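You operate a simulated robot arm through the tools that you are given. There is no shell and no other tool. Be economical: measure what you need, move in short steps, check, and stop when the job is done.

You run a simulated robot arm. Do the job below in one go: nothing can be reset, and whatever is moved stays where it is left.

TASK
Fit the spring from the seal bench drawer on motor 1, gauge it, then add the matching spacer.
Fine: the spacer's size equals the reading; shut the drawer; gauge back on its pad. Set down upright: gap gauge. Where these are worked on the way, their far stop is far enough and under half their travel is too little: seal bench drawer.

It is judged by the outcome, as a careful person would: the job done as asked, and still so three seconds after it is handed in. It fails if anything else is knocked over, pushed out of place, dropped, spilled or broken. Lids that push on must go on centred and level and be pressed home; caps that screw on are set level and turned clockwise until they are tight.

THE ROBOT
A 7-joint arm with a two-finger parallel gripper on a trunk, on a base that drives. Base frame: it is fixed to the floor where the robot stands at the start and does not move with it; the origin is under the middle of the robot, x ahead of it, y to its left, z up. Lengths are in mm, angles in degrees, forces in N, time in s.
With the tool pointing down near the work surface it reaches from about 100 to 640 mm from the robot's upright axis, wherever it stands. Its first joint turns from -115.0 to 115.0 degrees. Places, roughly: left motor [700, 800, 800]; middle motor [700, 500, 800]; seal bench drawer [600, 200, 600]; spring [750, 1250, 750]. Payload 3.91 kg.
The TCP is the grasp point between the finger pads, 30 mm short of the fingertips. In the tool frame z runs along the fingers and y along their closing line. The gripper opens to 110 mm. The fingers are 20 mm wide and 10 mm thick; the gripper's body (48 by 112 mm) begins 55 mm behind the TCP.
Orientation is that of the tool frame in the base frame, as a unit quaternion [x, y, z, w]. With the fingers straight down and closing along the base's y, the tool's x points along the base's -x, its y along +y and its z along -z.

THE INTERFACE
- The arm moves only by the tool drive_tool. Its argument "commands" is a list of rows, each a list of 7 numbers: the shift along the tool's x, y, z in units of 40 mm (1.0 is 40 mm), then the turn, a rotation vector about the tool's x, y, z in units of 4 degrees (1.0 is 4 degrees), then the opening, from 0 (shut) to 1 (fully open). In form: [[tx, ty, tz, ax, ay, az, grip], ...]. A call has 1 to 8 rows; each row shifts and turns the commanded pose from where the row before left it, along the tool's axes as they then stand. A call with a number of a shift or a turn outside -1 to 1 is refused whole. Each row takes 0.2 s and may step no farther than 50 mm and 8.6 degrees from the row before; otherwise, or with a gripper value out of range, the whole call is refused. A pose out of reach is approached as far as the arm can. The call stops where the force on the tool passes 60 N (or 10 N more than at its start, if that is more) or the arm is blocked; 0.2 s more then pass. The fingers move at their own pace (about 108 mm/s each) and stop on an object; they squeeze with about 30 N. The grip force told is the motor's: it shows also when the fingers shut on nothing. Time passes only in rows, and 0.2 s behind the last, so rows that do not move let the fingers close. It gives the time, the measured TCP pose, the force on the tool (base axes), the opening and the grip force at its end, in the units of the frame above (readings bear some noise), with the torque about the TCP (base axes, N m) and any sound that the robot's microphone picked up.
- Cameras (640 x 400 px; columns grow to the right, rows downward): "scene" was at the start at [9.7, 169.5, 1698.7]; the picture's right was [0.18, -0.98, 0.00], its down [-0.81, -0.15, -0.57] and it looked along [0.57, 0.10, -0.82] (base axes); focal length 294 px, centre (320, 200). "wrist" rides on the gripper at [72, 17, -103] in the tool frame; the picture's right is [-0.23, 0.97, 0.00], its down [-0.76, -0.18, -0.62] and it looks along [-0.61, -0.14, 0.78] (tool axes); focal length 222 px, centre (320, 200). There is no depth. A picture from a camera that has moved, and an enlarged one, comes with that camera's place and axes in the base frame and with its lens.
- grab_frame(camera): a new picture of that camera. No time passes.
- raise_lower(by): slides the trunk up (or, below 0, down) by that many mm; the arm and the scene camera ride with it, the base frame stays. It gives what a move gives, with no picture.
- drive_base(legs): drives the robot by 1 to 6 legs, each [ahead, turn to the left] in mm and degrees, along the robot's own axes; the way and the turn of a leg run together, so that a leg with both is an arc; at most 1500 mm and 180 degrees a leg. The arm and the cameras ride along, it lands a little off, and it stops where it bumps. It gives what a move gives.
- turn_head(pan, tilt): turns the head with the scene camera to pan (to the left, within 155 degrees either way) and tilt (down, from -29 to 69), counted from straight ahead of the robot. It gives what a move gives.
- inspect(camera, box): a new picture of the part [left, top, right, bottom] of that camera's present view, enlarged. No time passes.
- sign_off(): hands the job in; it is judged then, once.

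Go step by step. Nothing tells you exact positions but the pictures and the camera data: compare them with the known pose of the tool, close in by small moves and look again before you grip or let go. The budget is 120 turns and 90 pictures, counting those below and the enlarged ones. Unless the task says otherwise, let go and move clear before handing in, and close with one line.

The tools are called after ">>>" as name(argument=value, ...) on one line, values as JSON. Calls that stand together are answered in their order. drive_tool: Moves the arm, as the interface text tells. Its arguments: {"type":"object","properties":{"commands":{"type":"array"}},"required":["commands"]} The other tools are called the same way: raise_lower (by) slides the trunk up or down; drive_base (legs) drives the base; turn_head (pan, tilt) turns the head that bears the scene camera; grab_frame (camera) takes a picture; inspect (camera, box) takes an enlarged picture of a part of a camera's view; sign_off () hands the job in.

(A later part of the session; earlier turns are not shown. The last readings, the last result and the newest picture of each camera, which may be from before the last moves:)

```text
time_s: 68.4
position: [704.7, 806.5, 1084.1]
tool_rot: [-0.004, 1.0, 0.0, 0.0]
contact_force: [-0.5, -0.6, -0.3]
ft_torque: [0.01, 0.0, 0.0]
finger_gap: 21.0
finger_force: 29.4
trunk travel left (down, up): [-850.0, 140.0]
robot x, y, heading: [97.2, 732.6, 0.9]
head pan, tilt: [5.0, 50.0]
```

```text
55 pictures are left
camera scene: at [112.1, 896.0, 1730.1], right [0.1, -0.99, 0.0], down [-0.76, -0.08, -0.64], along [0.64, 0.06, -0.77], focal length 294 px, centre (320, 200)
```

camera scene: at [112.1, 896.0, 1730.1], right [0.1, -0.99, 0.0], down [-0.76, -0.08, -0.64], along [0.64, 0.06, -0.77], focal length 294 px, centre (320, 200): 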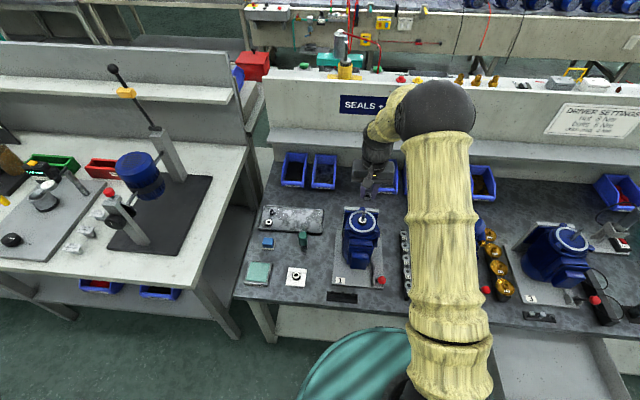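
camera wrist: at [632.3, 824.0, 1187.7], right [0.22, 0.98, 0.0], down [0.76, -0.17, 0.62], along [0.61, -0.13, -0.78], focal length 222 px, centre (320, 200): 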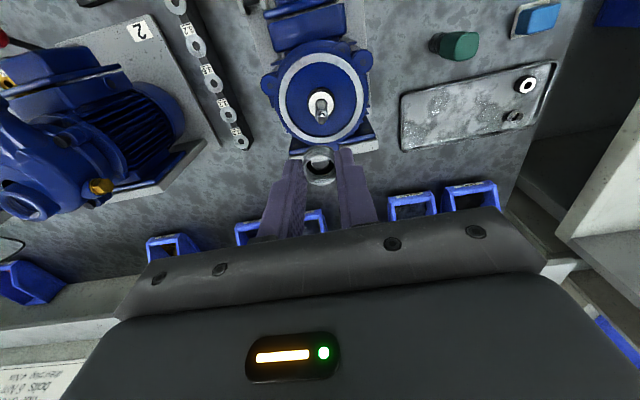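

The shaft lines up with the tool axis column. I'll zoom for a precise measure.

>>> inspect(camera="wrist", box=[260, 80, 380, 155])

```text
5.33 times, centred on (320, 118) of wrist
camera zoom: at [632.3, 824.0, 1187.7], right [0.22, 0.98, 0.0], down [0.76, -0.17, 0.62], along [0.61, -0.13, -0.78], focal length 1185 px, centre (320, 640)
```

zoom: 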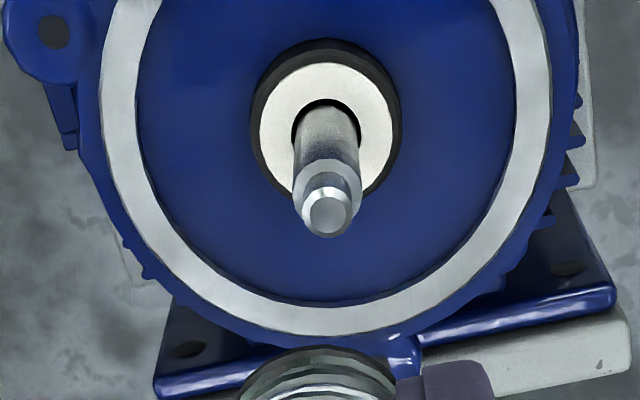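

The shaft is ~1.4 mm to +y and ~3.5 mm nearer me than the tool axis. I'll correct and descend 45 mm, then recheck.

>>> drive_tool(commands=[[0.09, 0.035, 0, 0, 0, 0, 0.1], [0, 0, 0.6, 0, 0, 0, 0.1], [0, 0, 0.52, 0, 0, 0, 0.1], [0, 0, 0, 0, 0, 0, 0.1]])

>>> inspect(camera="wrist", box=[260, 100, 380, 175])

>>> inspect(camera="scene", box=[330, 160, 410, 230])

```text
time_s: 69.4
position: [699.3, 809.6, 1038.4]
tool_rot: [-0.004, 1.0, 0.001, -0.001]
contact_force: [0.1, -0.2, -0.2]
ft_torque: [-0.01, 0.02, 0.03]
finger_gap: 20.9
finger_force: 30.4
trunk travel left (down, up): [-850.0, 140.0]
robot x, y, heading: [98.2, 734.0, 0.9]
head pan, tilt: [5.0, 50.0]
```

```text
5.33 times, centred on (320, 138) of wrist
camera zoom: at [627.6, 825.4, 1143.1], right [0.22, 0.98, 0.0], down [0.76, -0.17, 0.62], along [0.61, -0.13, -0.78], focal length 1185 px, centre (320, 533)
```

zoom: 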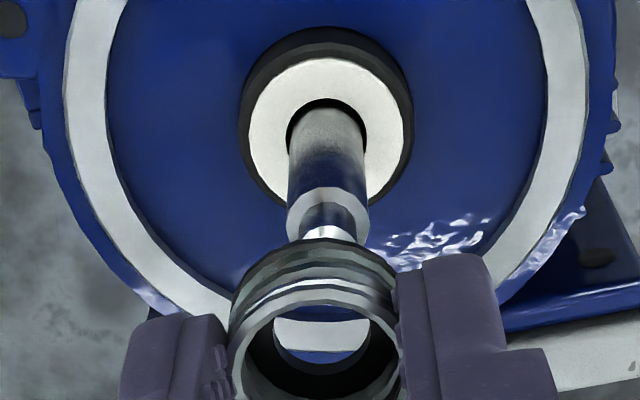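

```text
5.71 times, centred on (370, 195) of scene
camera zoom: at [112.9, 896.4, 1730.1], right [0.1, -0.99, 0.0], down [-0.76, -0.08, -0.64], along [0.64, 0.06, -0.77], focal length 1681 px, centre (34, 229)
```

zoom: 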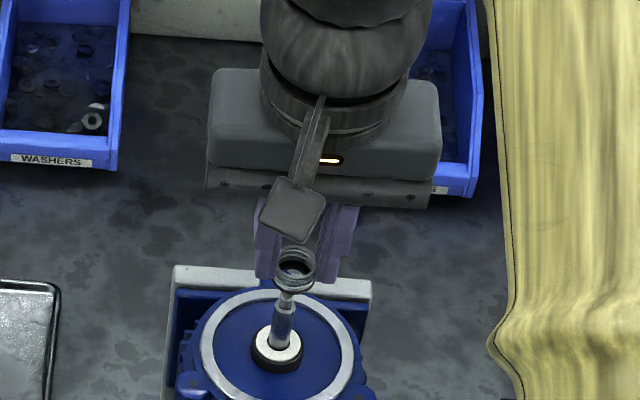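

The spring appears ~1.8 mm off in y and ~4 mm too far in x relative to the shaft. I'll correct at this height and recheck.

>>> drive_tool(commands=[[0.1, 0.045, 0, 0, 0, 0, 0.1], [0, 0, 0, 0, 0, 0, 0.1]])

>>> inspect(camera="wrist", box=[260, 100, 380, 175])

>>> inspect(camera="scene", box=[350, 175, 390, 200])

```text
time_s: 70.0
position: [695.6, 811.2, 1040.7]
tool_rot: [-0.004, 1.0, 0.001, 0.0]
contact_force: [-0.6, 0.0, 0.3]
ft_torque: [-0.02, -0.03, 0.02]
finger_gap: 21.0
finger_force: 29.6
trunk travel left (down, up): [-850.0, 140.0]
robot x, y, heading: [103.1, 727.2, 0.6]
head pan, tilt: [5.0, 50.0]
```

```text
5.33 times, centred on (320, 138) of wrist
camera zoom: at [623.5, 827.6, 1143.8], right [0.22, 0.98, 0.0], down [0.76, -0.17, 0.62], along [0.61, -0.13, -0.78], focal length 1185 px, centre (320, 533)
```

zoom: 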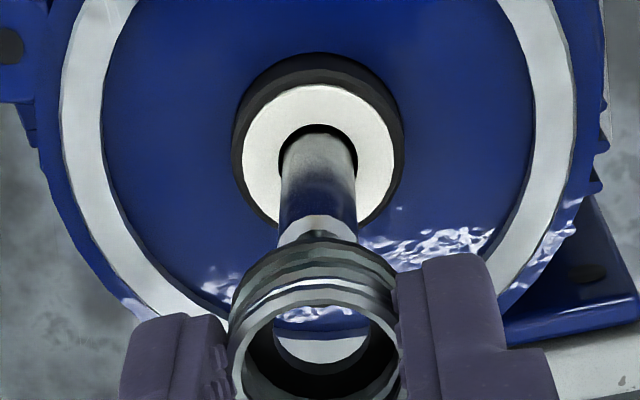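

```text
16.00 times, centred on (370, 188) of scene
camera zoom: at [113.1, 896.4, 1730.1], right [0.1, -0.99, 0.0], down [-0.76, -0.08, -0.64], along [0.64, 0.06, -0.77], focal length 4706 px, centre (-480, 400)
```

zoom: 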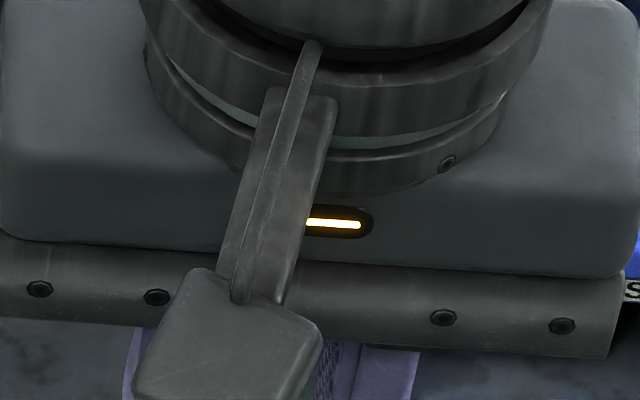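

Laterally it is aligned. I'll look at the scene view slightly lower.

>>> inspect(camera="scene", box=[342, 193, 390, 223])

```text
13.33 times, centred on (366, 208) of scene
camera zoom: at [113.1, 896.4, 1730.1], right [0.1, -0.99, 0.0], down [-0.76, -0.08, -0.64], along [0.64, 0.06, -0.77], focal length 3922 px, centre (-293, 93)
```

zoom: 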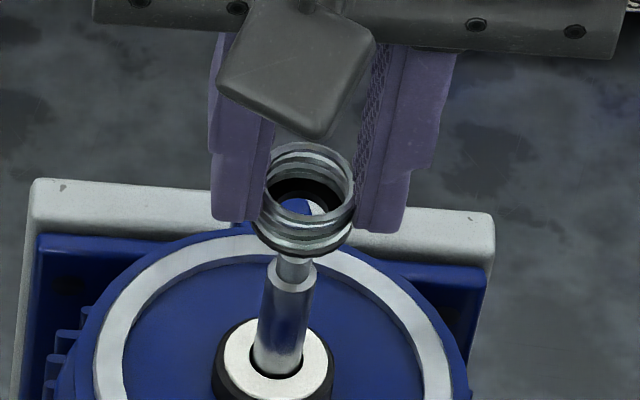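

The spring now looks coaxial in both views; the seat is about 56 mm below the spring's bottom. I descend 14 mm over the tip and check.

>>> drive_tool(commands=[[0, 0, 0.2, 0, 0, 0, 0.1], [0, 0, 0.2, 0, 0, 0, 0.1], [0, 0, 0, 0, 0, 0, 0.1]])

>>> inspect(camera="wrist", box=[260, 100, 380, 175])

>>> inspect(camera="scene", box=[342, 193, 390, 223])

```text
time_s: 70.8
position: [696.3, 810.4, 1023.1]
tool_rot: [-0.004, 1.0, 0.001, -0.001]
contact_force: [0.2, 0.1, -0.4]
ft_torque: [-0.03, -0.02, -0.01]
finger_gap: 20.9
finger_force: 30.3
trunk travel left (down, up): [-850.0, 140.0]
robot x, y, heading: [97.4, 734.1, 0.7]
head pan, tilt: [5.0, 50.0]
```

```text
5.33 times, centred on (320, 138) of wrist
camera zoom: at [623.7, 827.8, 1127.0], right [0.22, 0.98, 0.0], down [0.76, -0.17, 0.62], along [0.61, -0.13, -0.78], focal length 1185 px, centre (320, 533)
```

zoom: 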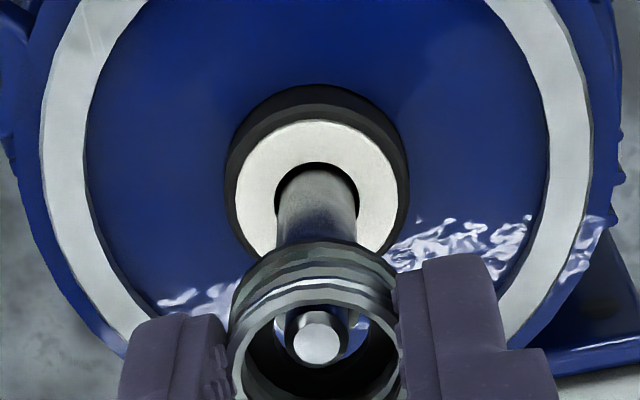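

```text
13.33 times, centred on (366, 208) of scene
camera zoom: at [112.8, 896.4, 1730.1], right [0.1, -0.99, 0.0], down [-0.76, -0.08, -0.64], along [0.64, 0.06, -0.77], focal length 3922 px, centre (-293, 93)
```

zoom: 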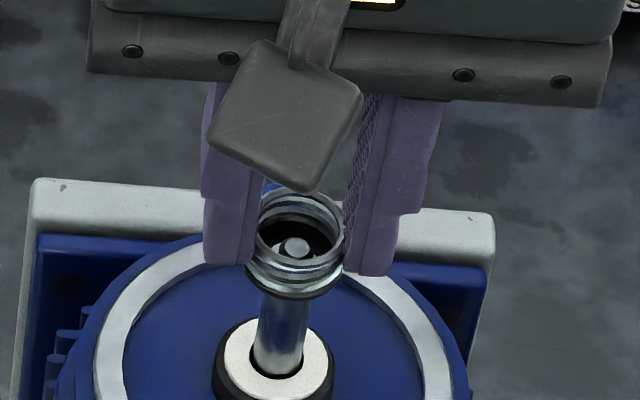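

The tip is nicely centred inside the spring. I continue down in small steps.

>>> drive_tool(commands=[[0, 0, 0.25, 0, 0, 0, 0.1], [0, 0, 0.25, 0, 0, 0, 0.1], [0, 0, 0.2, 0, 0, 0, 0.1], [0, 0, 0, 0, 0, 0, 0.1]])

>>> inspect(camera="wrist", box=[260, 100, 380, 175])

```text
time_s: 71.8
position: [696.6, 810.6, 995.1]
tool_rot: [-0.004, 1.0, 0.0, 0.0]
contact_force: [-0.2, 0.5, -0.2]
ft_torque: [0.03, -0.02, -0.01]
finger_gap: 20.9
finger_force: 30.1
trunk travel left (down, up): [-850.0, 140.0]
robot x, y, heading: [99.4, 733.9, 0.8]
head pan, tilt: [5.0, 50.0]
```

```text
5.33 times, centred on (320, 138) of wrist
camera zoom: at [623.7, 827.9, 1099.4], right [0.22, 0.98, 0.0], down [0.76, -0.17, 0.62], along [0.61, -0.13, -0.78], focal length 1185 px, centre (320, 533)
```

zoom: 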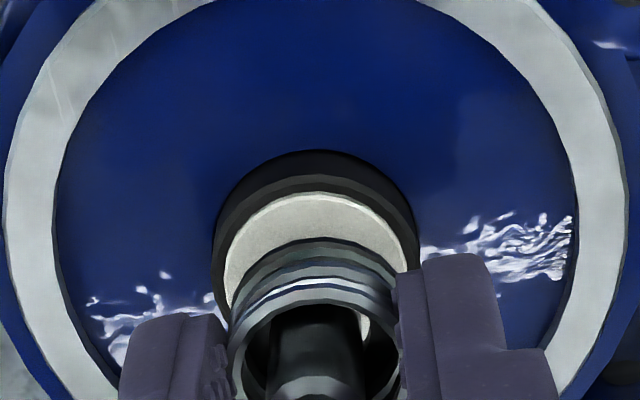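

No contact, still concentric. About 12 mm remain; I descend gently.

>>> drive_tool(commands=[[0, 0, 0.15, 0, 0, 0, 0.1], [0, 0, 0.1, 0, 0, 0, 0.1], [0, 0, 0, 0, 0, 0, 0.1]])

>>> inspect(camera="wrist", box=[260, 100, 380, 175])

>>> inspect(camera="scene", box=[342, 193, 390, 223])

```text
time_s: 72.6
position: [695.8, 810.6, 984.6]
tool_rot: [-0.004, 1.0, 0.001, 0.0]
contact_force: [-0.6, -2.8, 2.8]
ft_torque: [-0.25, 0.1, -0.03]
finger_gap: 21.1
finger_force: 30.1
trunk travel left (down, up): [-850.0, 140.0]
robot x, y, heading: [101.8, 733.8, 0.9]
head pan, tilt: [5.0, 50.0]
```

```text
5.33 times, centred on (320, 138) of wrist
camera zoom: at [623.4, 827.4, 1089.4], right [0.22, 0.98, 0.0], down [0.76, -0.17, 0.62], along [0.61, -0.14, -0.78], focal length 1185 px, centre (320, 533)
```

zoom: 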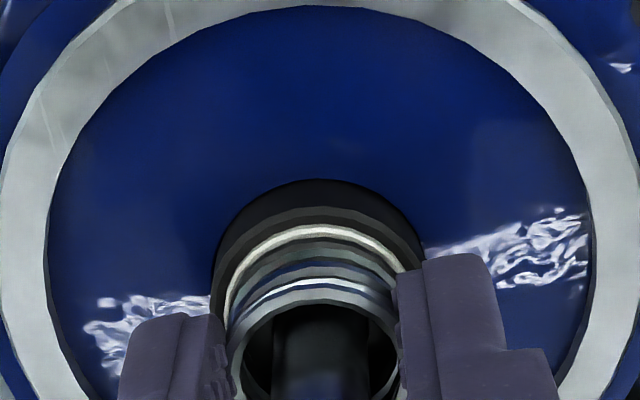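

```text
13.33 times, centred on (366, 208) of scene
camera zoom: at [112.5, 896.1, 1730.2], right [0.1, -0.99, 0.0], down [-0.76, -0.08, -0.64], along [0.64, 0.06, -0.77], focal length 3922 px, centre (-293, 93)
```

zoom: 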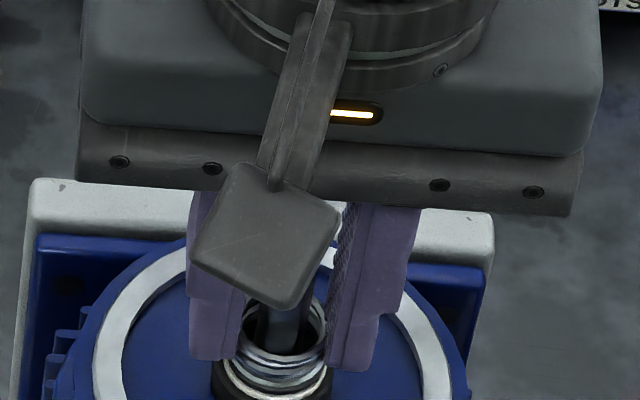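

Light contact has begun. I'll press 1.5 mm more and watch the force.

>>> drive_tool(commands=[[0, 0, 0.04, 0, 0, 0, 0.1], [0, 0, 0, 0, 0, 0, 0.1]])

```text
time_s: 73.2
position: [695.7, 811.2, 985.5]
tool_rot: [-0.004, 1.0, 0.0, 0.001]
contact_force: [-1.0, -3.6, 14.1]
ft_torque: [-0.1, 0.07, -0.01]
finger_gap: 20.8
finger_force: 30.5
trunk travel left (down, up): [-850.0, 140.0]
robot x, y, heading: [100.9, 736.0, 0.8]
head pan, tilt: [5.0, 50.0]
```

Firm seating (14 N). I release, opening wide, and rise straight up past the shaft tip.

>>> drive_tool(commands=[[0, 0, 0, 0, 0, 0, 0.35], [0, 0, 0, 0, 0, 0, 0.35], [0, 0, -0.5, 0, 0, 0, 0.35], [0, 0, -1, 0, 0, 0, 0.35], [0, 0, -1, 0, 0, 0, 0.35], [0, 0, -1, 0, 0, 0, 0.35], [0, 0, -1, 0, 0, 0, 0.35], [0, 0, 0, 0, 0, 0, 0.35]])

>>> inspect(camera="wrist", box=[240, 80, 400, 180])

>>> inspect(camera="scene", box=[336, 190, 400, 230])

```text
time_s: 75.0
position: [696.6, 812.1, 1164.0]
tool_rot: [-0.005, 1.0, 0.001, 0.0]
contact_force: [0.4, 0.2, -0.2]
ft_torque: [0.01, 0.03, -0.01]
finger_gap: 38.5
finger_force: 0.1
trunk travel left (down, up): [-850.0, 140.0]
robot x, y, heading: [99.2, 734.1, 1.0]
head pan, tilt: [5.0, 50.0]
```

```text
4.00 times, centred on (320, 130) of wrist
camera zoom: at [624.6, 829.4, 1267.4], right [0.22, 0.98, 0.0], down [0.76, -0.17, 0.62], along [0.61, -0.14, -0.78], focal length 888 px, centre (320, 480)
```

zoom: 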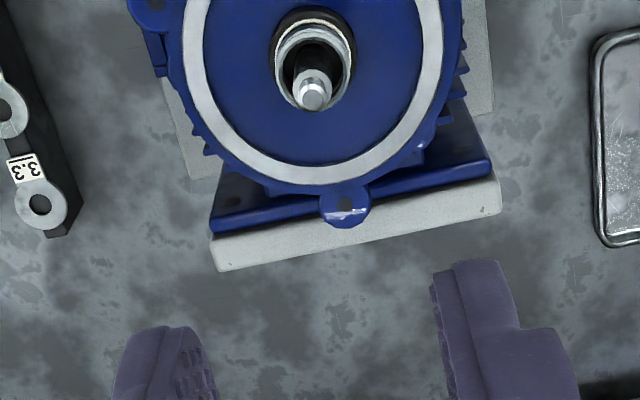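

```text
10.00 times, centred on (368, 210) of scene
camera zoom: at [113.7, 896.6, 1730.0], right [0.1, -0.99, 0.0], down [-0.76, -0.08, -0.64], along [0.64, 0.06, -0.77], focal length 2941 px, centre (-160, 100)
```

zoom: 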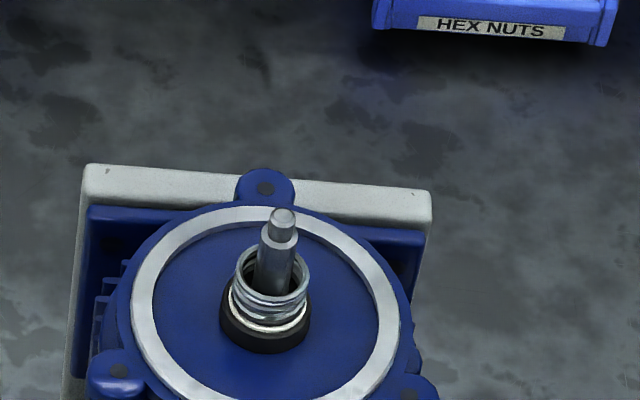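

The spring sits squarely on the seat around the shaft. Next I'll shut the drawer: retract the arm a little, close the fingers, and drive round to a position ahead of the drawer to push its handle in.

>>> drive_tool(commands=[[0.85, 0.5, 0, 0, 0, 0, 0.3], [0.85, 0.5, 0, 0, 0, 0, 0.1], [0.85, 0.5, 0, 0, 0, 0, 0.0], [0.85, 0.5, 0, 0, 0, 0, 0.0]])

>>> drive_base(legs=[[0, 62], [-840, 0], [0, -62.8]])

>>> turn_head(pan=15, tilt=50)

>>> grab_frame(camera="scene")

```text
time_s: 76.0
position: [560.1, 891.0, 1165.5]
tool_rot: [-0.004, 1.0, 0.001, 0.0]
contact_force: [-0.5, -0.3, -0.6]
ft_torque: [0.0, 0.0, -0.01]
finger_gap: 0.0
finger_force: 30.0
trunk travel left (down, up): [-850.0, 140.0]
robot x, y, heading: [102.2, 730.0, 0.9]
head pan, tilt: [5.0, 50.0]
```

```text
time_s: 89.0
position: [181.3, 145.8, 1164.5]
tool_rot: [-0.003, 1.0, 0.001, -0.001]
contact_force: [0.0, 0.0, 0.3]
ft_torque: [0.0, 0.0, 0.01]
finger_gap: 0.3
finger_force: 30.0
trunk travel left (down, up): [-850.0, 140.0]
robot x, y, heading: [-280.2, -11.0, 0.8]
head pan, tilt: [5.0, 50.0]
```

```text
time_s: 89.8
position: [181.0, 145.0, 1164.5]
tool_rot: [-0.003, 1.0, 0.001, -0.001]
contact_force: [-0.7, 1.0, -0.2]
ft_torque: [0.0, -0.01, -0.01]
finger_gap: 0.1
finger_force: 30.0
trunk travel left (down, up): [-850.0, 140.0]
robot x, y, heading: [-281.4, -7.4, 0.6]
head pan, tilt: [15.0, 50.0]
```

```text
41 pictures are left
camera scene: at [-270.3, 165.9, 1730.1], right [0.27, -0.96, 0.0], down [-0.74, -0.21, -0.64], along [0.62, 0.17, -0.77], focal length 294 px, centre (320, 200)
```

scene: 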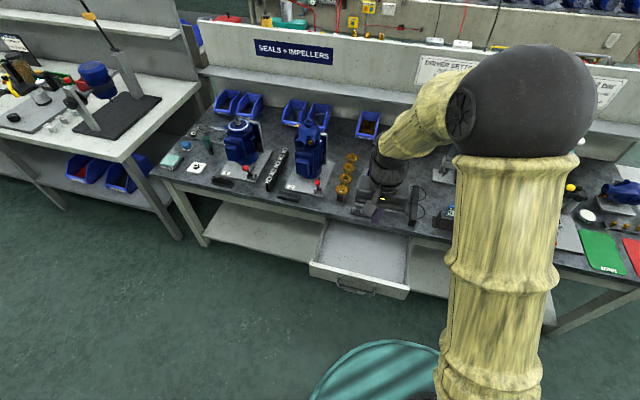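

The fingers are close to the handle's line; I'll pull back 40 mm first, then lower to handle height.

>>> drive_tool(commands=[[1, 0.37, 0, 0, 0, 0, 0.0], [0, 0, 0, 0, 0, 0, 0.0]])

>>> raise_lower(by=-400)

>>> raise_lower(by=-115)

>>> grab_frame(camera="wrist")

```text
time_s: 90.3
position: [143.1, 160.1, 1164.0]
tool_rot: [-0.004, 1.0, 0.001, 0.0]
contact_force: [-0.3, 0.7, 0.2]
ft_torque: [0.03, 0.04, 0.02]
finger_gap: 0.0
finger_force: 30.0
trunk travel left (down, up): [-850.0, 140.0]
robot x, y, heading: [-281.7, -10.2, 0.8]
head pan, tilt: [15.0, 50.0]
```

```text
time_s: 94.2
position: [140.4, 159.5, 764.3]
tool_rot: [-0.003, 1.0, 0.001, -0.002]
contact_force: [-0.5, 0.8, 0.4]
ft_torque: [0.01, 0.0, 0.0]
finger_gap: 0.2
finger_force: 29.8
trunk travel left (down, up): [-450.0, 540.0]
robot x, y, heading: [-277.6, -9.9, 0.7]
head pan, tilt: [15.0, 50.0]
```

```text
time_s: 95.6
position: [141.2, 160.7, 649.2]
tool_rot: [-0.002, 1.0, 0.0, -0.001]
contact_force: [0.1, 0.2, 0.6]
ft_torque: [0.01, -0.01, 0.02]
finger_gap: 0.0
finger_force: 29.8
trunk travel left (down, up): [-335.0, 655.0]
robot x, y, heading: [-281.9, -13.7, 0.9]
head pan, tilt: [15.0, 50.0]
```

```text
40 pictures are left
camera wrist: at [68.7, 177.3, 754.0], right [0.22, 0.98, 0.0], down [0.76, -0.17, 0.62], along [0.61, -0.14, -0.78], focal length 222 px, centre (320, 200)
```

wrist: 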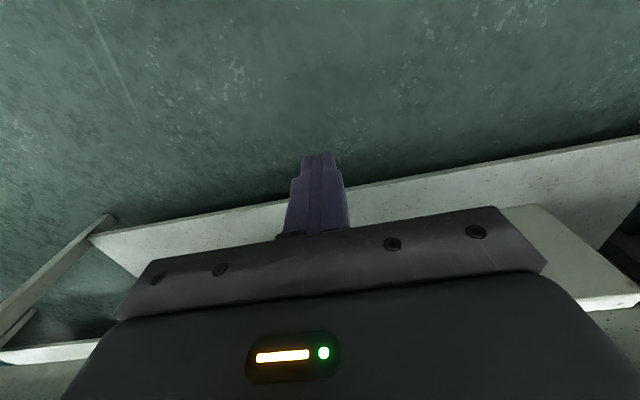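

The handle is just ahead behind the fingers' line. I push it in by driving forward 300 mm.

>>> drive_base(legs=[[300, 0]])

>>> turn_head(pan=20, tilt=35)

>>> grab_frame(camera="scene")

```text
time_s: 98.0
position: [441.9, 167.1, 650.9]
tool_rot: [-0.006, 1.0, 0.002, -0.001]
contact_force: [-17.2, -2.2, -5.0]
ft_torque: [0.17, -1.03, -0.37]
finger_gap: 0.1
finger_force: 30.5
trunk travel left (down, up): [-335.0, 655.0]
robot x, y, heading: [18.8, -8.5, 1.0]
head pan, tilt: [15.0, 50.0]
```

```text
time_s: 98.7
position: [440.8, 168.1, 649.8]
tool_rot: [-0.005, 1.0, 0.0, -0.003]
contact_force: [-6.5, -0.5, 2.3]
ft_torque: [0.0, -0.59, -0.14]
finger_gap: 0.0
finger_force: 29.7
trunk travel left (down, up): [-335.0, 655.0]
robot x, y, heading: [18.3, -6.1, 0.9]
head pan, tilt: [20.0, 35.0]
```

```text
39 pictures are left
camera scene: at [38.2, 180.4, 1236.8], right [0.36, -0.93, 0.0], down [-0.54, -0.21, -0.82], along [0.77, 0.29, -0.57], focal length 294 px, centre (320, 200)
```

scene: 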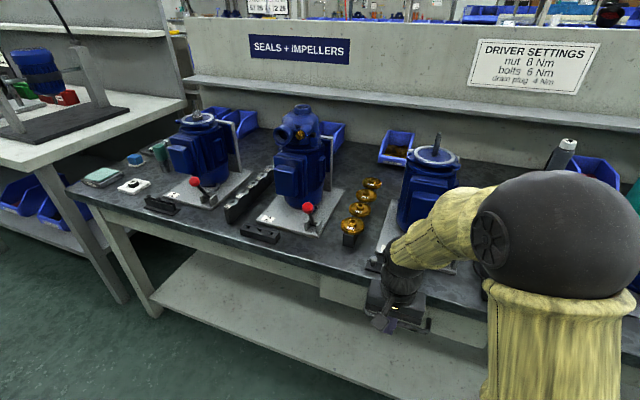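

The drawer is nearly in. I push the last stretch with small arm steps until it stops.

>>> drive_tool(commands=[[-0.25, 0, 0, 0, 0, 0, 0], [-0.25, 0, 0, 0, 0, 0, 0], [-0.25, 0, 0, 0, 0, 0, 0], [-0.2, 0, 0, 0, 0, 0, 0], [-0.2, 0, 0, 0, 0, 0, 0], [-0.2, 0, 0, 0, 0, 0, 0], [-0.2, 0, 0, 0, 0, 0, 0]])

```text
time_s: 99.2
position: [440.2, 168.8, 647.9]
tool_rot: [-0.007, 1.0, -0.002, -0.012]
contact_force: [-23.6, -1.3, 10.2]
ft_torque: [-0.02, -2.17, -0.47]
finger_gap: 0.0
finger_force: 29.5
trunk travel left (down, up): [-335.0, 655.0]
robot x, y, heading: [18.4, -4.8, 1.2]
head pan, tilt: [20.0, 35.0]
stopped in row 2: the force on the tool passed its limit at 70 N (the readings are from after the stop); the commanded pose is now the measured one
```

The torque shows the gripper body met the bench's front edge, so the drawer is still ~30 mm open. I'll back off and tilt the tool 44° forward so the fingertips can reach under the edge.

>>> drive_tool(commands=[[0.9, 0, 0, 0, 0, 0, 0], [0.9, 0, 0, 0, 0, 0, 0], [0, 0, 0, 0, -1, 0, 0], [0, 0, 0, 0, -1, 0, 0], [0, 0, 0, 0, -1, 0, 0], [0, 0, 0, 0, -1, 0, 0], [0, 0, 0, 0, -1, 0, 0], [0, 0, 0, 0, -1, 0, 0]])

>>> drive_tool(commands=[[0, 0, 0, 0, -1, 0, 0], [0, 0, 0, 0, -1, 0, 0], [0, 0, 0, 0, -1, 0, 0], [0, 0, 0, 0, -1, 0, 0], [0, 0, 0, 0, -1, 0, 0], [0, 0, 0, 0, 0, 0, 0]])

>>> grab_frame(camera="wrist")

```text
time_s: 101.0
position: [371.6, 165.0, 649.5]
tool_rot: [-0.005, 0.98, 0.0, 0.197]
contact_force: [0.7, -0.3, -0.1]
ft_torque: [0.01, 0.02, 0.01]
finger_gap: 0.0
finger_force: 30.2
trunk travel left (down, up): [-335.0, 655.0]
robot x, y, heading: [17.5, -8.6, 1.1]
head pan, tilt: [20.0, 35.0]
```

```text
time_s: 102.4
position: [405.9, 198.8, 661.2]
tool_rot: [-0.006, 0.931, 0.0, 0.364]
contact_force: [0.6, 0.2, -0.8]
ft_torque: [0.0, 0.02, 0.03]
finger_gap: 0.0
finger_force: 30.4
out of reach, approached as far as the arm can: row 1, 2, 3, 4, 5
trunk travel left (down, up): [-335.0, 655.0]
robot x, y, heading: [19.4, -4.9, 1.1]
head pan, tilt: [20.0, 35.0]
```

```text
38 pictures are left
camera wrist: at [281.1, 215.3, 688.9], right [0.15, 0.98, 0.15], down [0.14, -0.17, 0.98], along [0.98, -0.13, -0.16], focal length 222 px, centre (320, 200)
```

wrist: 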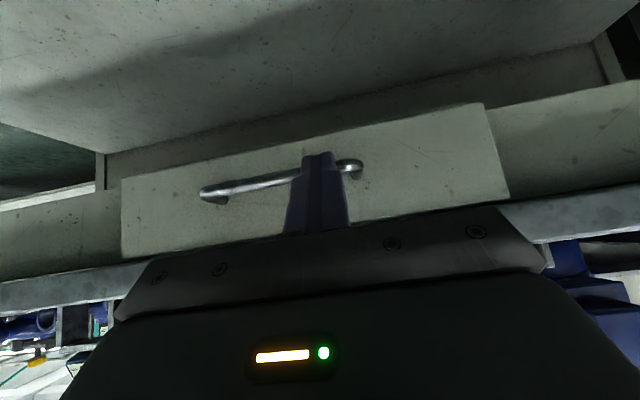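

The tool tilted but ended near the handle's left end. I'll shift to the handle's centre while moving forward, and push until it stops.

>>> drive_tool(commands=[[-0.18, -0.42, 0.17, 0, 0, 0, 0], [-0.18, -0.42, 0.17, 0, 0, 0, 0], [-0.18, 0, 0.17, 0, 0, 0, 0], [-0.18, 0, 0.17, 0, 0, 0, 0], [-0.18, 0, 0.17, 0, 0, 0, 0], [-0.18, 0, 0.17, 0, 0, 0, 0], [-0.18, 0, 0.17, 0, 0, 0, 0]])

>>> grab_frame(camera="wrist")

```text
time_s: 103.8
position: [458.9, 171.7, 663.5]
tool_rot: [-0.008, 0.932, 0.001, 0.362]
contact_force: [-31.4, -3.0, 39.4]
ft_torque: [-0.38, -0.01, 0.3]
finger_gap: 0.0
finger_force: 29.8
out of reach, approached as far as the arm can: row 1, 2
trunk travel left (down, up): [-335.0, 655.0]
robot x, y, heading: [20.6, -6.5, 0.8]
head pan, tilt: [20.0, 35.0]
stopped in row 7: the force on the tool passed its limit at 71 N (the readings are from after the stop); the commanded pose is now the measured one
```

```text
37 pictures are left
camera wrist: at [335.4, 186.9, 691.6], right [0.15, 0.98, 0.15], down [0.14, -0.17, 0.97], along [0.98, -0.13, -0.17], focal length 222 px, centre (320, 200)
```

wrist: 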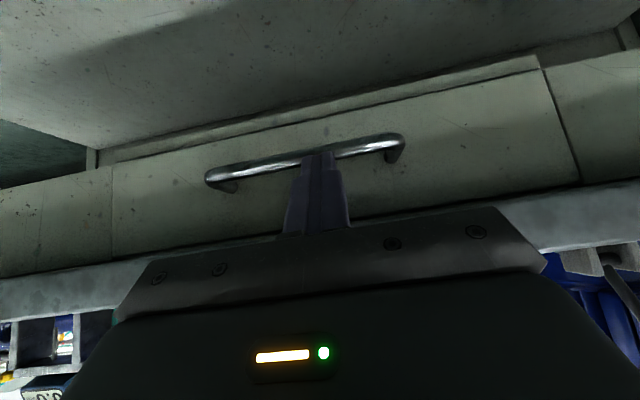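

The drawer front is flush with the apron: shut. I back away, raise and turn the tool vertical again, then look at the gauge.

>>> drive_base(legs=[[-150, 0]])

>>> raise_lower(by=380)

>>> drive_tool(commands=[[0, 0, 0, 0, 1, 0, 0.5], [0, 0, 0, 0, 1, 0, 0.5], [0, 0, 0, 0, 1, 0, 0.5], [0, 0, 0, 0, 1, 0, 0.5], [0, 0, 0, 0, 1, 0, 0.5], [0, 0, 0, 0, 1, 0, 0.5], [0, 0, 0, 0, 0.7, 0, 0.5]])

>>> drive_tool(commands=[[0, -1, 0, 0, 1, 0, 0.5], [0, -1, 0, 0, 1, 0, 0.5], [0, -1, 0, 0, 1, 0, 0.5], [0, -1, 0, 0, 1, 0, 0.5], [0, -1, 0, 0, 0, 0, 0.5], [0, -1, 0, 0, 0, 0, 0.5], [0, -1, 0, 0, 0, 0, 0.5], [0, 0, 0, 0, 0, 0, 0.5]])

>>> grab_frame(camera="wrist")

```text
time_s: 105.3
position: [313.2, 167.8, 659.0]
tool_rot: [-0.007, 0.933, 0.0, 0.36]
contact_force: [0.1, 0.0, 0.1]
ft_torque: [0.0, 0.02, 0.01]
finger_gap: 0.2
finger_force: 29.9
trunk travel left (down, up): [-335.0, 655.0]
robot x, y, heading: [-128.9, -10.5, 0.9]
head pan, tilt: [20.0, 35.0]
```

```text
time_s: 108.9
position: [313.3, 169.2, 1040.2]
tool_rot: [-0.008, 0.933, 0.001, 0.361]
contact_force: [0.2, -0.2, -0.3]
ft_torque: [0.01, -0.01, 0.02]
finger_gap: 0.1
finger_force: 29.7
trunk travel left (down, up): [-715.0, 275.0]
robot x, y, heading: [-127.8, -7.9, 1.0]
head pan, tilt: [20.0, 35.0]
```

```text
time_s: 110.5
position: [313.0, 169.0, 1041.1]
tool_rot: [-0.007, 0.991, -0.001, 0.134]
contact_force: [0.4, -0.2, -0.3]
ft_torque: [0.03, 0.02, 0.0]
finger_gap: 55.0
finger_force: 0.2
trunk travel left (down, up): [-715.0, 275.0]
robot x, y, heading: [-130.6, -7.7, 0.9]
head pan, tilt: [20.0, 35.0]
```

```text
time_s: 112.3
position: [317.2, -110.7, 1042.1]
tool_rot: [-0.006, 1.0, -0.003, -0.006]
contact_force: [0.0, 1.2, 0.3]
ft_torque: [0.0, 0.01, -0.02]
finger_gap: 54.9
finger_force: 0.1
trunk travel left (down, up): [-715.0, 275.0]
robot x, y, heading: [-128.6, -3.5, 1.0]
head pan, tilt: [20.0, 35.0]
```

```text
36 pictures are left
camera wrist: at [245.5, -93.4, 1146.4], right [0.21, 0.98, -0.01], down [0.77, -0.16, 0.62], along [0.6, -0.14, -0.79], focal length 222 px, centre (320, 200)
```

wrist: 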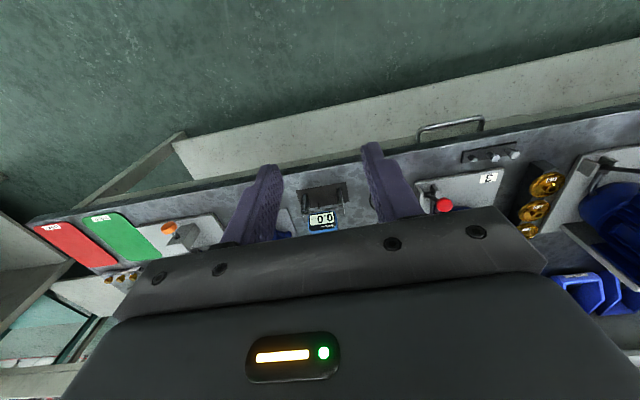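

The gauge is straight ahead. I drive forward 130 mm to get a good view of it.

>>> drive_base(legs=[[130, 0]])

>>> turn_head(pan=-35, tilt=45)

>>> grab_frame(camera="scene")

>>> inspect(camera="wrist", box=[240, 50, 420, 162])

```text
time_s: 113.7
position: [447.7, -109.0, 1040.8]
tool_rot: [-0.006, 1.0, -0.003, -0.005]
contact_force: [0.0, 0.3, -0.2]
ft_torque: [0.03, -0.02, -0.05]
finger_gap: 55.0
finger_force: 0.1
trunk travel left (down, up): [-715.0, 275.0]
robot x, y, heading: [-1.7, -8.4, 0.7]
head pan, tilt: [20.0, 35.0]
```

```text
time_s: 115.0
position: [447.2, -108.0, 1041.5]
tool_rot: [-0.006, 1.0, -0.003, -0.006]
contact_force: [0.1, -0.8, 0.7]
ft_torque: [0.0, -0.04, -0.01]
finger_gap: 54.9
finger_force: 0.0
trunk travel left (down, up): [-715.0, 275.0]
robot x, y, heading: [-1.7, -8.2, 1.1]
head pan, tilt: [-35.0, 45.0]
```

```text
35 pictures are left
camera scene: at [2.6, 103.0, 1602.0], right [-0.56, -0.83, 0.0], down [-0.59, 0.4, -0.71], along [0.59, -0.4, -0.71], focal length 294 px, centre (320, 200)
```

scene: 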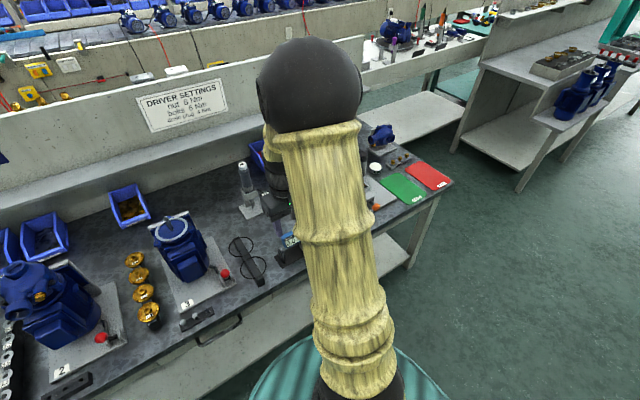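

```text
3.56 times, centred on (330, 106) of wrist
camera zoom: at [374.6, -91.4, 1146.4], right [0.22, 0.98, -0.01], down [0.77, -0.17, 0.62], along [0.6, -0.14, -0.79], focal length 790 px, centre (284, 534)
```

zoom: 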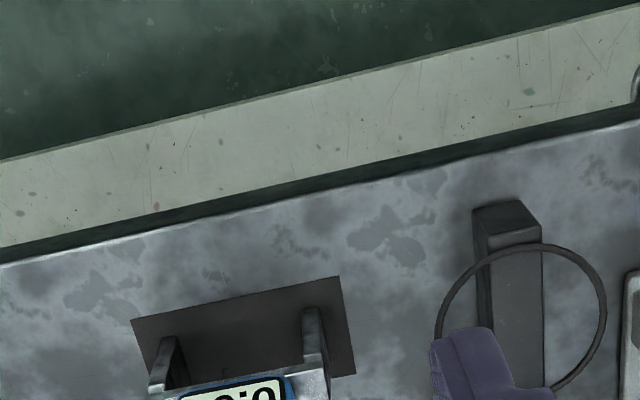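

I'll take the adjacent crop to see the gauge itself.

>>> inspect(camera="wrist", box=[250, 120, 370, 195])

>>> inspect(camera="scene", box=[250, 200, 330, 270])

```text
5.33 times, centred on (310, 158) of wrist
camera zoom: at [374.6, -91.4, 1146.4], right [0.22, 0.98, -0.01], down [0.77, -0.17, 0.62], along [0.6, -0.14, -0.79], focal length 1185 px, centre (373, 427)
```

zoom: 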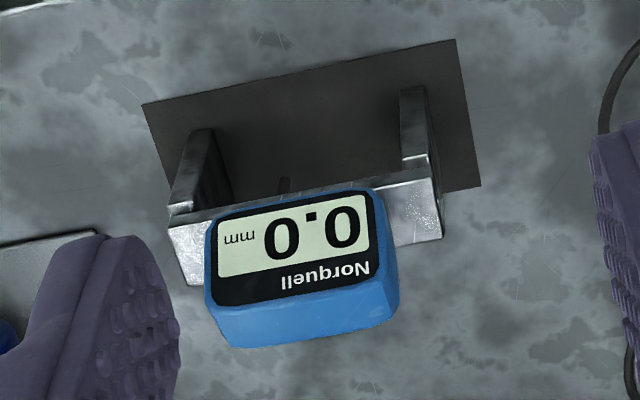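

```text
5.71 times, centred on (290, 235) of scene
camera zoom: at [2.6, 103.0, 1602.0], right [-0.56, -0.83, 0.0], down [-0.59, 0.4, -0.71], along [0.59, -0.4, -0.71], focal length 1681 px, centre (491, 0)
```

zoom: 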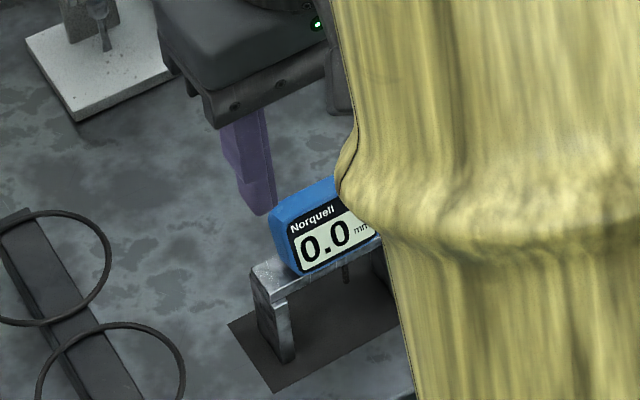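

The gauge is a bridge with two legs (≈85 mm span) and a central plunger, with a blue display head at about [545, -150, 810]; its legs suit the motor's silver ring. I'll move over it for a closer look.

>>> drive_tool(commands=[[-0.65, -0.26, 0.7, 0, 0, 0, 0.8], [-0.65, -0.26, 0.7, 0, 0, 0, 0.8], [-0.65, -0.26, 0.7, 0, 0, 0, 0.8], [-0.65, -0.26, 0.7, 0, -0.15, 0, 0.8], [0, 0, 0, 0, 0, 0, 0.8]])

>>> grab_frame(camera="wrist")

>>> inspect(camera="scene", box=[250, 180, 330, 270])

```text
time_s: 116.2
position: [550.0, -150.5, 928.1]
tool_rot: [-0.006, 1.0, -0.003, -0.001]
contact_force: [-0.6, -0.6, 0.1]
ft_torque: [0.04, 0.0, -0.01]
finger_gap: 88.1
finger_force: 0.0
trunk travel left (down, up): [-715.0, 275.0]
robot x, y, heading: [-3.1, -7.4, 0.9]
head pan, tilt: [-35.0, 45.0]
```

```text
31 pictures are left
camera wrist: at [476.6, -133.2, 1032.5], right [0.21, 0.98, -0.01], down [0.76, -0.16, 0.62], along [0.61, -0.14, -0.78], focal length 222 px, centre (320, 200)
```

wrist: 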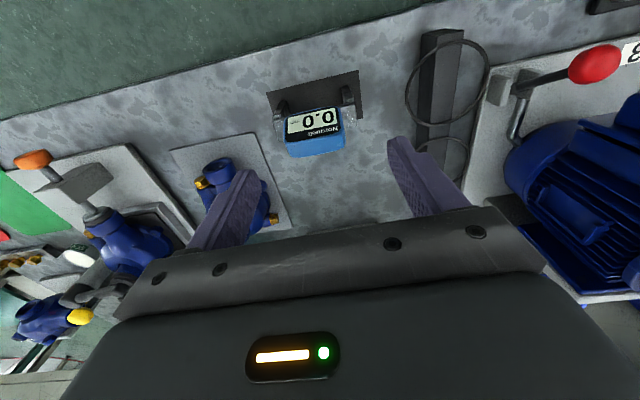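

```text
4.44 times, centred on (290, 225) of scene
camera zoom: at [2.2, 103.0, 1602.0], right [-0.56, -0.83, 0.0], down [-0.59, 0.4, -0.71], along [0.59, -0.4, -0.71], focal length 1307 px, centre (453, 89)
```

zoom: 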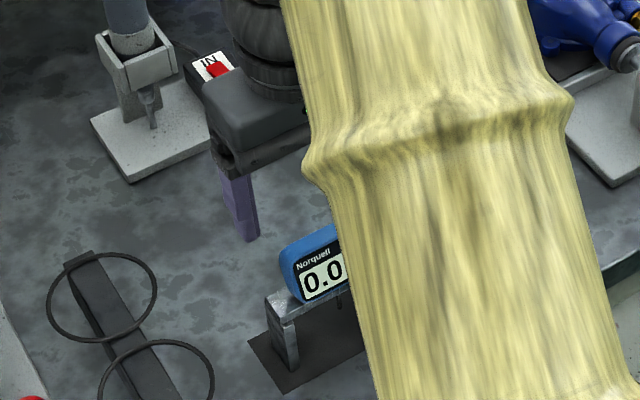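

I'll centre over the blue head at about [558, -158] and descend 50 mm for a finer look.

>>> drive_tool(commands=[[-0.2, -0.19, 0.6, 0, 0, 0, 0.85], [0, 0, 0.65, 0, 0, 0, 0.85], [0, 0, 0, 0, 0, 0, 0.85]])

>>> inspect(camera="wrist", box=[220, 90, 420, 215])

```text
time_s: 117.0
position: [558.4, -157.9, 878.3]
tool_rot: [-0.007, 1.0, -0.003, 0.0]
contact_force: [0.3, -0.3, -0.5]
ft_torque: [-0.01, 0.02, 0.02]
finger_gap: 93.7
finger_force: 0.1
trunk travel left (down, up): [-715.0, 275.0]
robot x, y, heading: [-2.5, -7.0, 0.9]
head pan, tilt: [-35.0, 45.0]
```

```text
3.20 times, centred on (320, 152) of wrist
camera zoom: at [485.4, -140.5, 982.8], right [0.21, 0.98, -0.01], down [0.76, -0.16, 0.62], along [0.61, -0.14, -0.78], focal length 711 px, centre (320, 352)
```

zoom: 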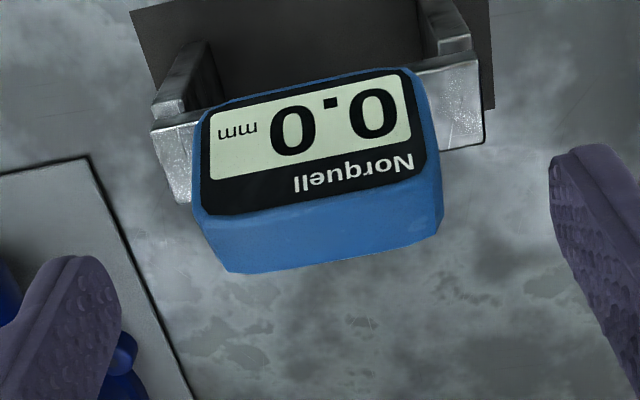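

I read the head as spanning z≈797–848 above the crossbar, centred near [553, -158]. I descend so the fingertips stop just above the crossbar, then check.

>>> drive_tool(commands=[[0.13, 0, 0.5, 0, 0, 0, 0.85], [0, 0, 0.4, 0, 0, 0, 0.85], [0, 0, 0.2, 0, 0, 0, 0.85], [0, 0, 0, 0, 0, 0, 0.85]])

>>> inspect(camera="wrist", box=[220, 90, 420, 215])

>>> inspect(camera="scene", box=[270, 200, 334, 260])

```text
time_s: 118.0
position: [552.1, -157.5, 834.4]
tool_rot: [-0.006, 1.0, -0.003, 0.0]
contact_force: [0.1, 0.3, -1.5]
ft_torque: [-0.01, 0.01, 0.0]
finger_gap: 93.4
finger_force: 0.0
trunk travel left (down, up): [-715.0, 275.0]
robot x, y, heading: [-0.9, -6.7, 0.8]
head pan, tilt: [-35.0, 45.0]
```

```text
3.20 times, centred on (320, 152) of wrist
camera zoom: at [479.8, -140.6, 938.7], right [0.22, 0.98, -0.01], down [0.76, -0.17, 0.62], along [0.61, -0.14, -0.78], focal length 711 px, centre (320, 352)
```

zoom: 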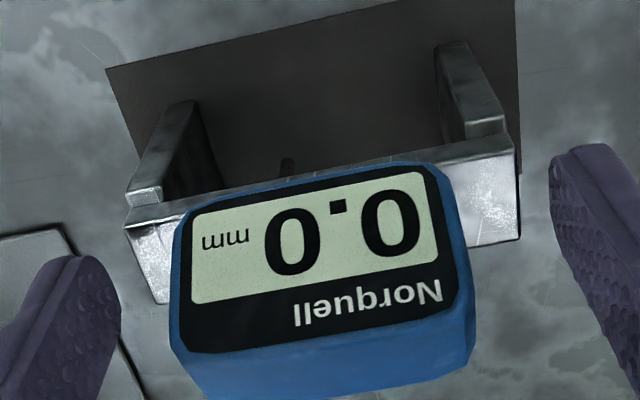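

```text
6.67 times, centred on (302, 230) of scene
camera zoom: at [2.6, 102.9, 1602.0], right [-0.56, -0.83, 0.0], down [-0.59, 0.4, -0.71], along [0.59, -0.4, -0.71], focal length 1961 px, centre (440, 0)
```

zoom: 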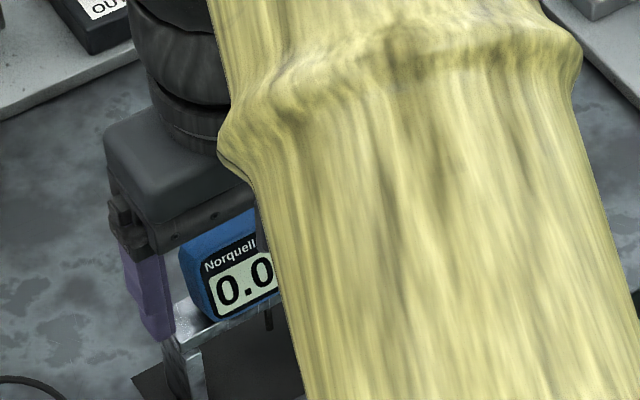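

The fingers straddle the head with tips just above the crossbar. I close gently on it.

>>> drive_tool(commands=[[0, 0, 0.05, 0, 0, 0, 0.7], [0, 0, 0, 0, 0, 0, 0.6], [0, 0, 0, 0, 0, 0, 0.5], [0, 0, 0, 0, 0, 0, 0.4], [0, 0, 0, 0, 0, 0, 0.4]])

>>> inspect(camera="wrist", box=[220, 90, 420, 215])

```text
time_s: 119.2
position: [552.4, -157.9, 832.4]
tool_rot: [-0.006, 1.0, -0.002, -0.001]
contact_force: [0.4, -2.3, 2.1]
ft_torque: [0.04, -0.07, -0.06]
finger_gap: 58.5
finger_force: 30.1
trunk travel left (down, up): [-715.0, 275.0]
robot x, y, heading: [-0.4, -5.4, 0.9]
head pan, tilt: [-35.0, 45.0]
```

```text
3.20 times, centred on (320, 152) of wrist
camera zoom: at [480.0, -140.7, 937.1], right [0.22, 0.98, -0.01], down [0.76, -0.17, 0.62], along [0.61, -0.14, -0.78], focal length 711 px, centre (320, 352)
```

zoom: 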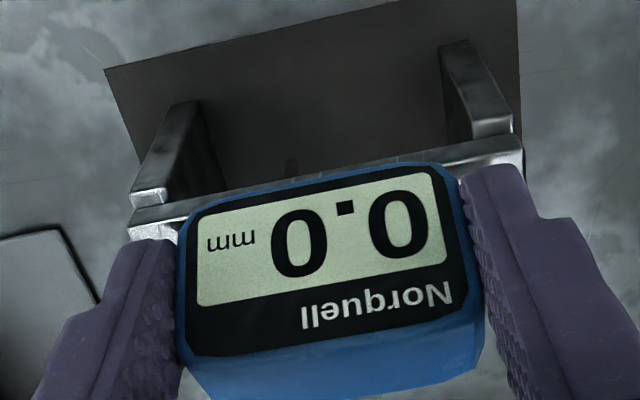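

Gripped at 58.5 mm. I lift it straight up and check it hangs level.

>>> drive_tool(commands=[[0, 0, -0.2, 0, 0, 0, 0.4], [0, 0, -0.6, 0, 0, 0, 0.4], [0, 0, -1, 0, 0, 0, 0.4], [0, 0, -1, 0, 0, 0, 0.4], [0, 0, -1, 0, 0, 0, 0.4], [0, 0, -1, 0, 0, 0, 0.4], [0, 0, 0, 0, 0, 0, 0.4]])

>>> grab_frame(camera="wrist")

```text
time_s: 120.8
position: [551.1, -157.2, 1022.5]
tool_rot: [-0.006, 1.0, -0.003, 0.0]
contact_force: [-0.2, -0.3, -2.3]
ft_torque: [-0.01, 0.03, 0.03]
finger_gap: 58.9
finger_force: 29.8
trunk travel left (down, up): [-715.0, 275.0]
robot x, y, heading: [-0.3, -10.8, 1.2]
head pan, tilt: [-35.0, 45.0]
```

```text
25 pictures are left
camera wrist: at [478.8, -139.8, 1126.8], right [0.22, 0.98, 0.0], down [0.76, -0.17, 0.62], along [0.61, -0.14, -0.78], focal length 222 px, centre (320, 200)
```

wrist: 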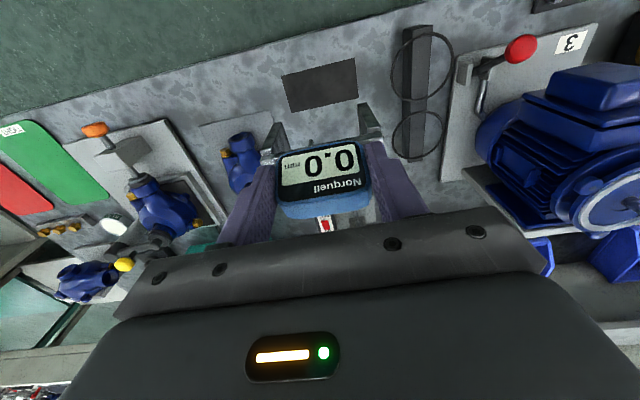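

The gauge is held level; the pad centre appears at image (320, 83) from here, a reference for the return. I raise and drive to motor 1.

>>> raise_lower(by=200)

>>> drive_base(legs=[[0, 81.4], [748, 0], [0, -82]])

>>> turn_head(pan=5, tilt=50)

>>> grab_frame(camera="wrist")

```text
time_s: 122.9
position: [552.1, -157.0, 1222.5]
tool_rot: [-0.006, 1.0, -0.003, 0.001]
contact_force: [-0.5, -0.7, -2.3]
ft_torque: [0.0, 0.01, -0.01]
finger_gap: 58.8
finger_force: 30.3
trunk travel left (down, up): [-915.0, 75.0]
robot x, y, heading: [-4.5, -3.3, 1.1]
head pan, tilt: [-35.0, 45.0]
```

```text
time_s: 137.8
position: [637.2, 586.5, 1222.1]
tool_rot: [-0.012, 1.0, -0.002, 0.0]
contact_force: [0.4, -0.4, -2.5]
ft_torque: [0.02, 0.04, 0.03]
finger_gap: 58.6
finger_force: 30.0
trunk travel left (down, up): [-915.0, 75.0]
robot x, y, heading: [85.8, 728.8, 1.6]
head pan, tilt: [-35.0, 45.0]
```

```text
time_s: 138.9
position: [638.5, 586.6, 1222.9]
tool_rot: [-0.013, 1.0, -0.002, 0.0]
contact_force: [-0.2, 0.1, -2.8]
ft_torque: [0.0, 0.04, 0.02]
finger_gap: 58.8
finger_force: 29.4
trunk travel left (down, up): [-915.0, 75.0]
robot x, y, heading: [82.3, 729.5, 1.5]
head pan, tilt: [5.0, 50.0]
```

```text
24 pictures are left
camera wrist: at [564.3, 602.4, 1326.6], right [0.2, 0.98, -0.01], down [0.77, -0.16, 0.62], along [0.61, -0.13, -0.78], focal length 222 px, centre (320, 200)
```

wrist: 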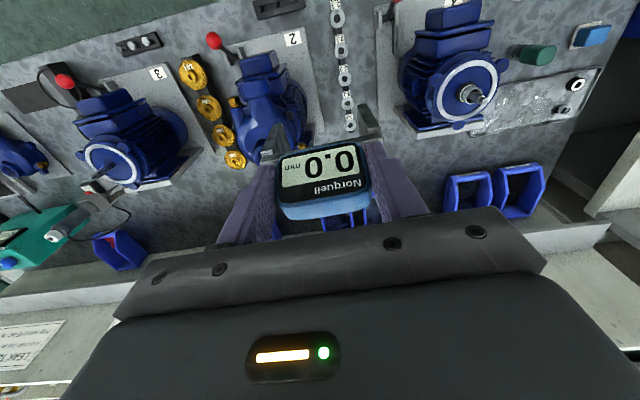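

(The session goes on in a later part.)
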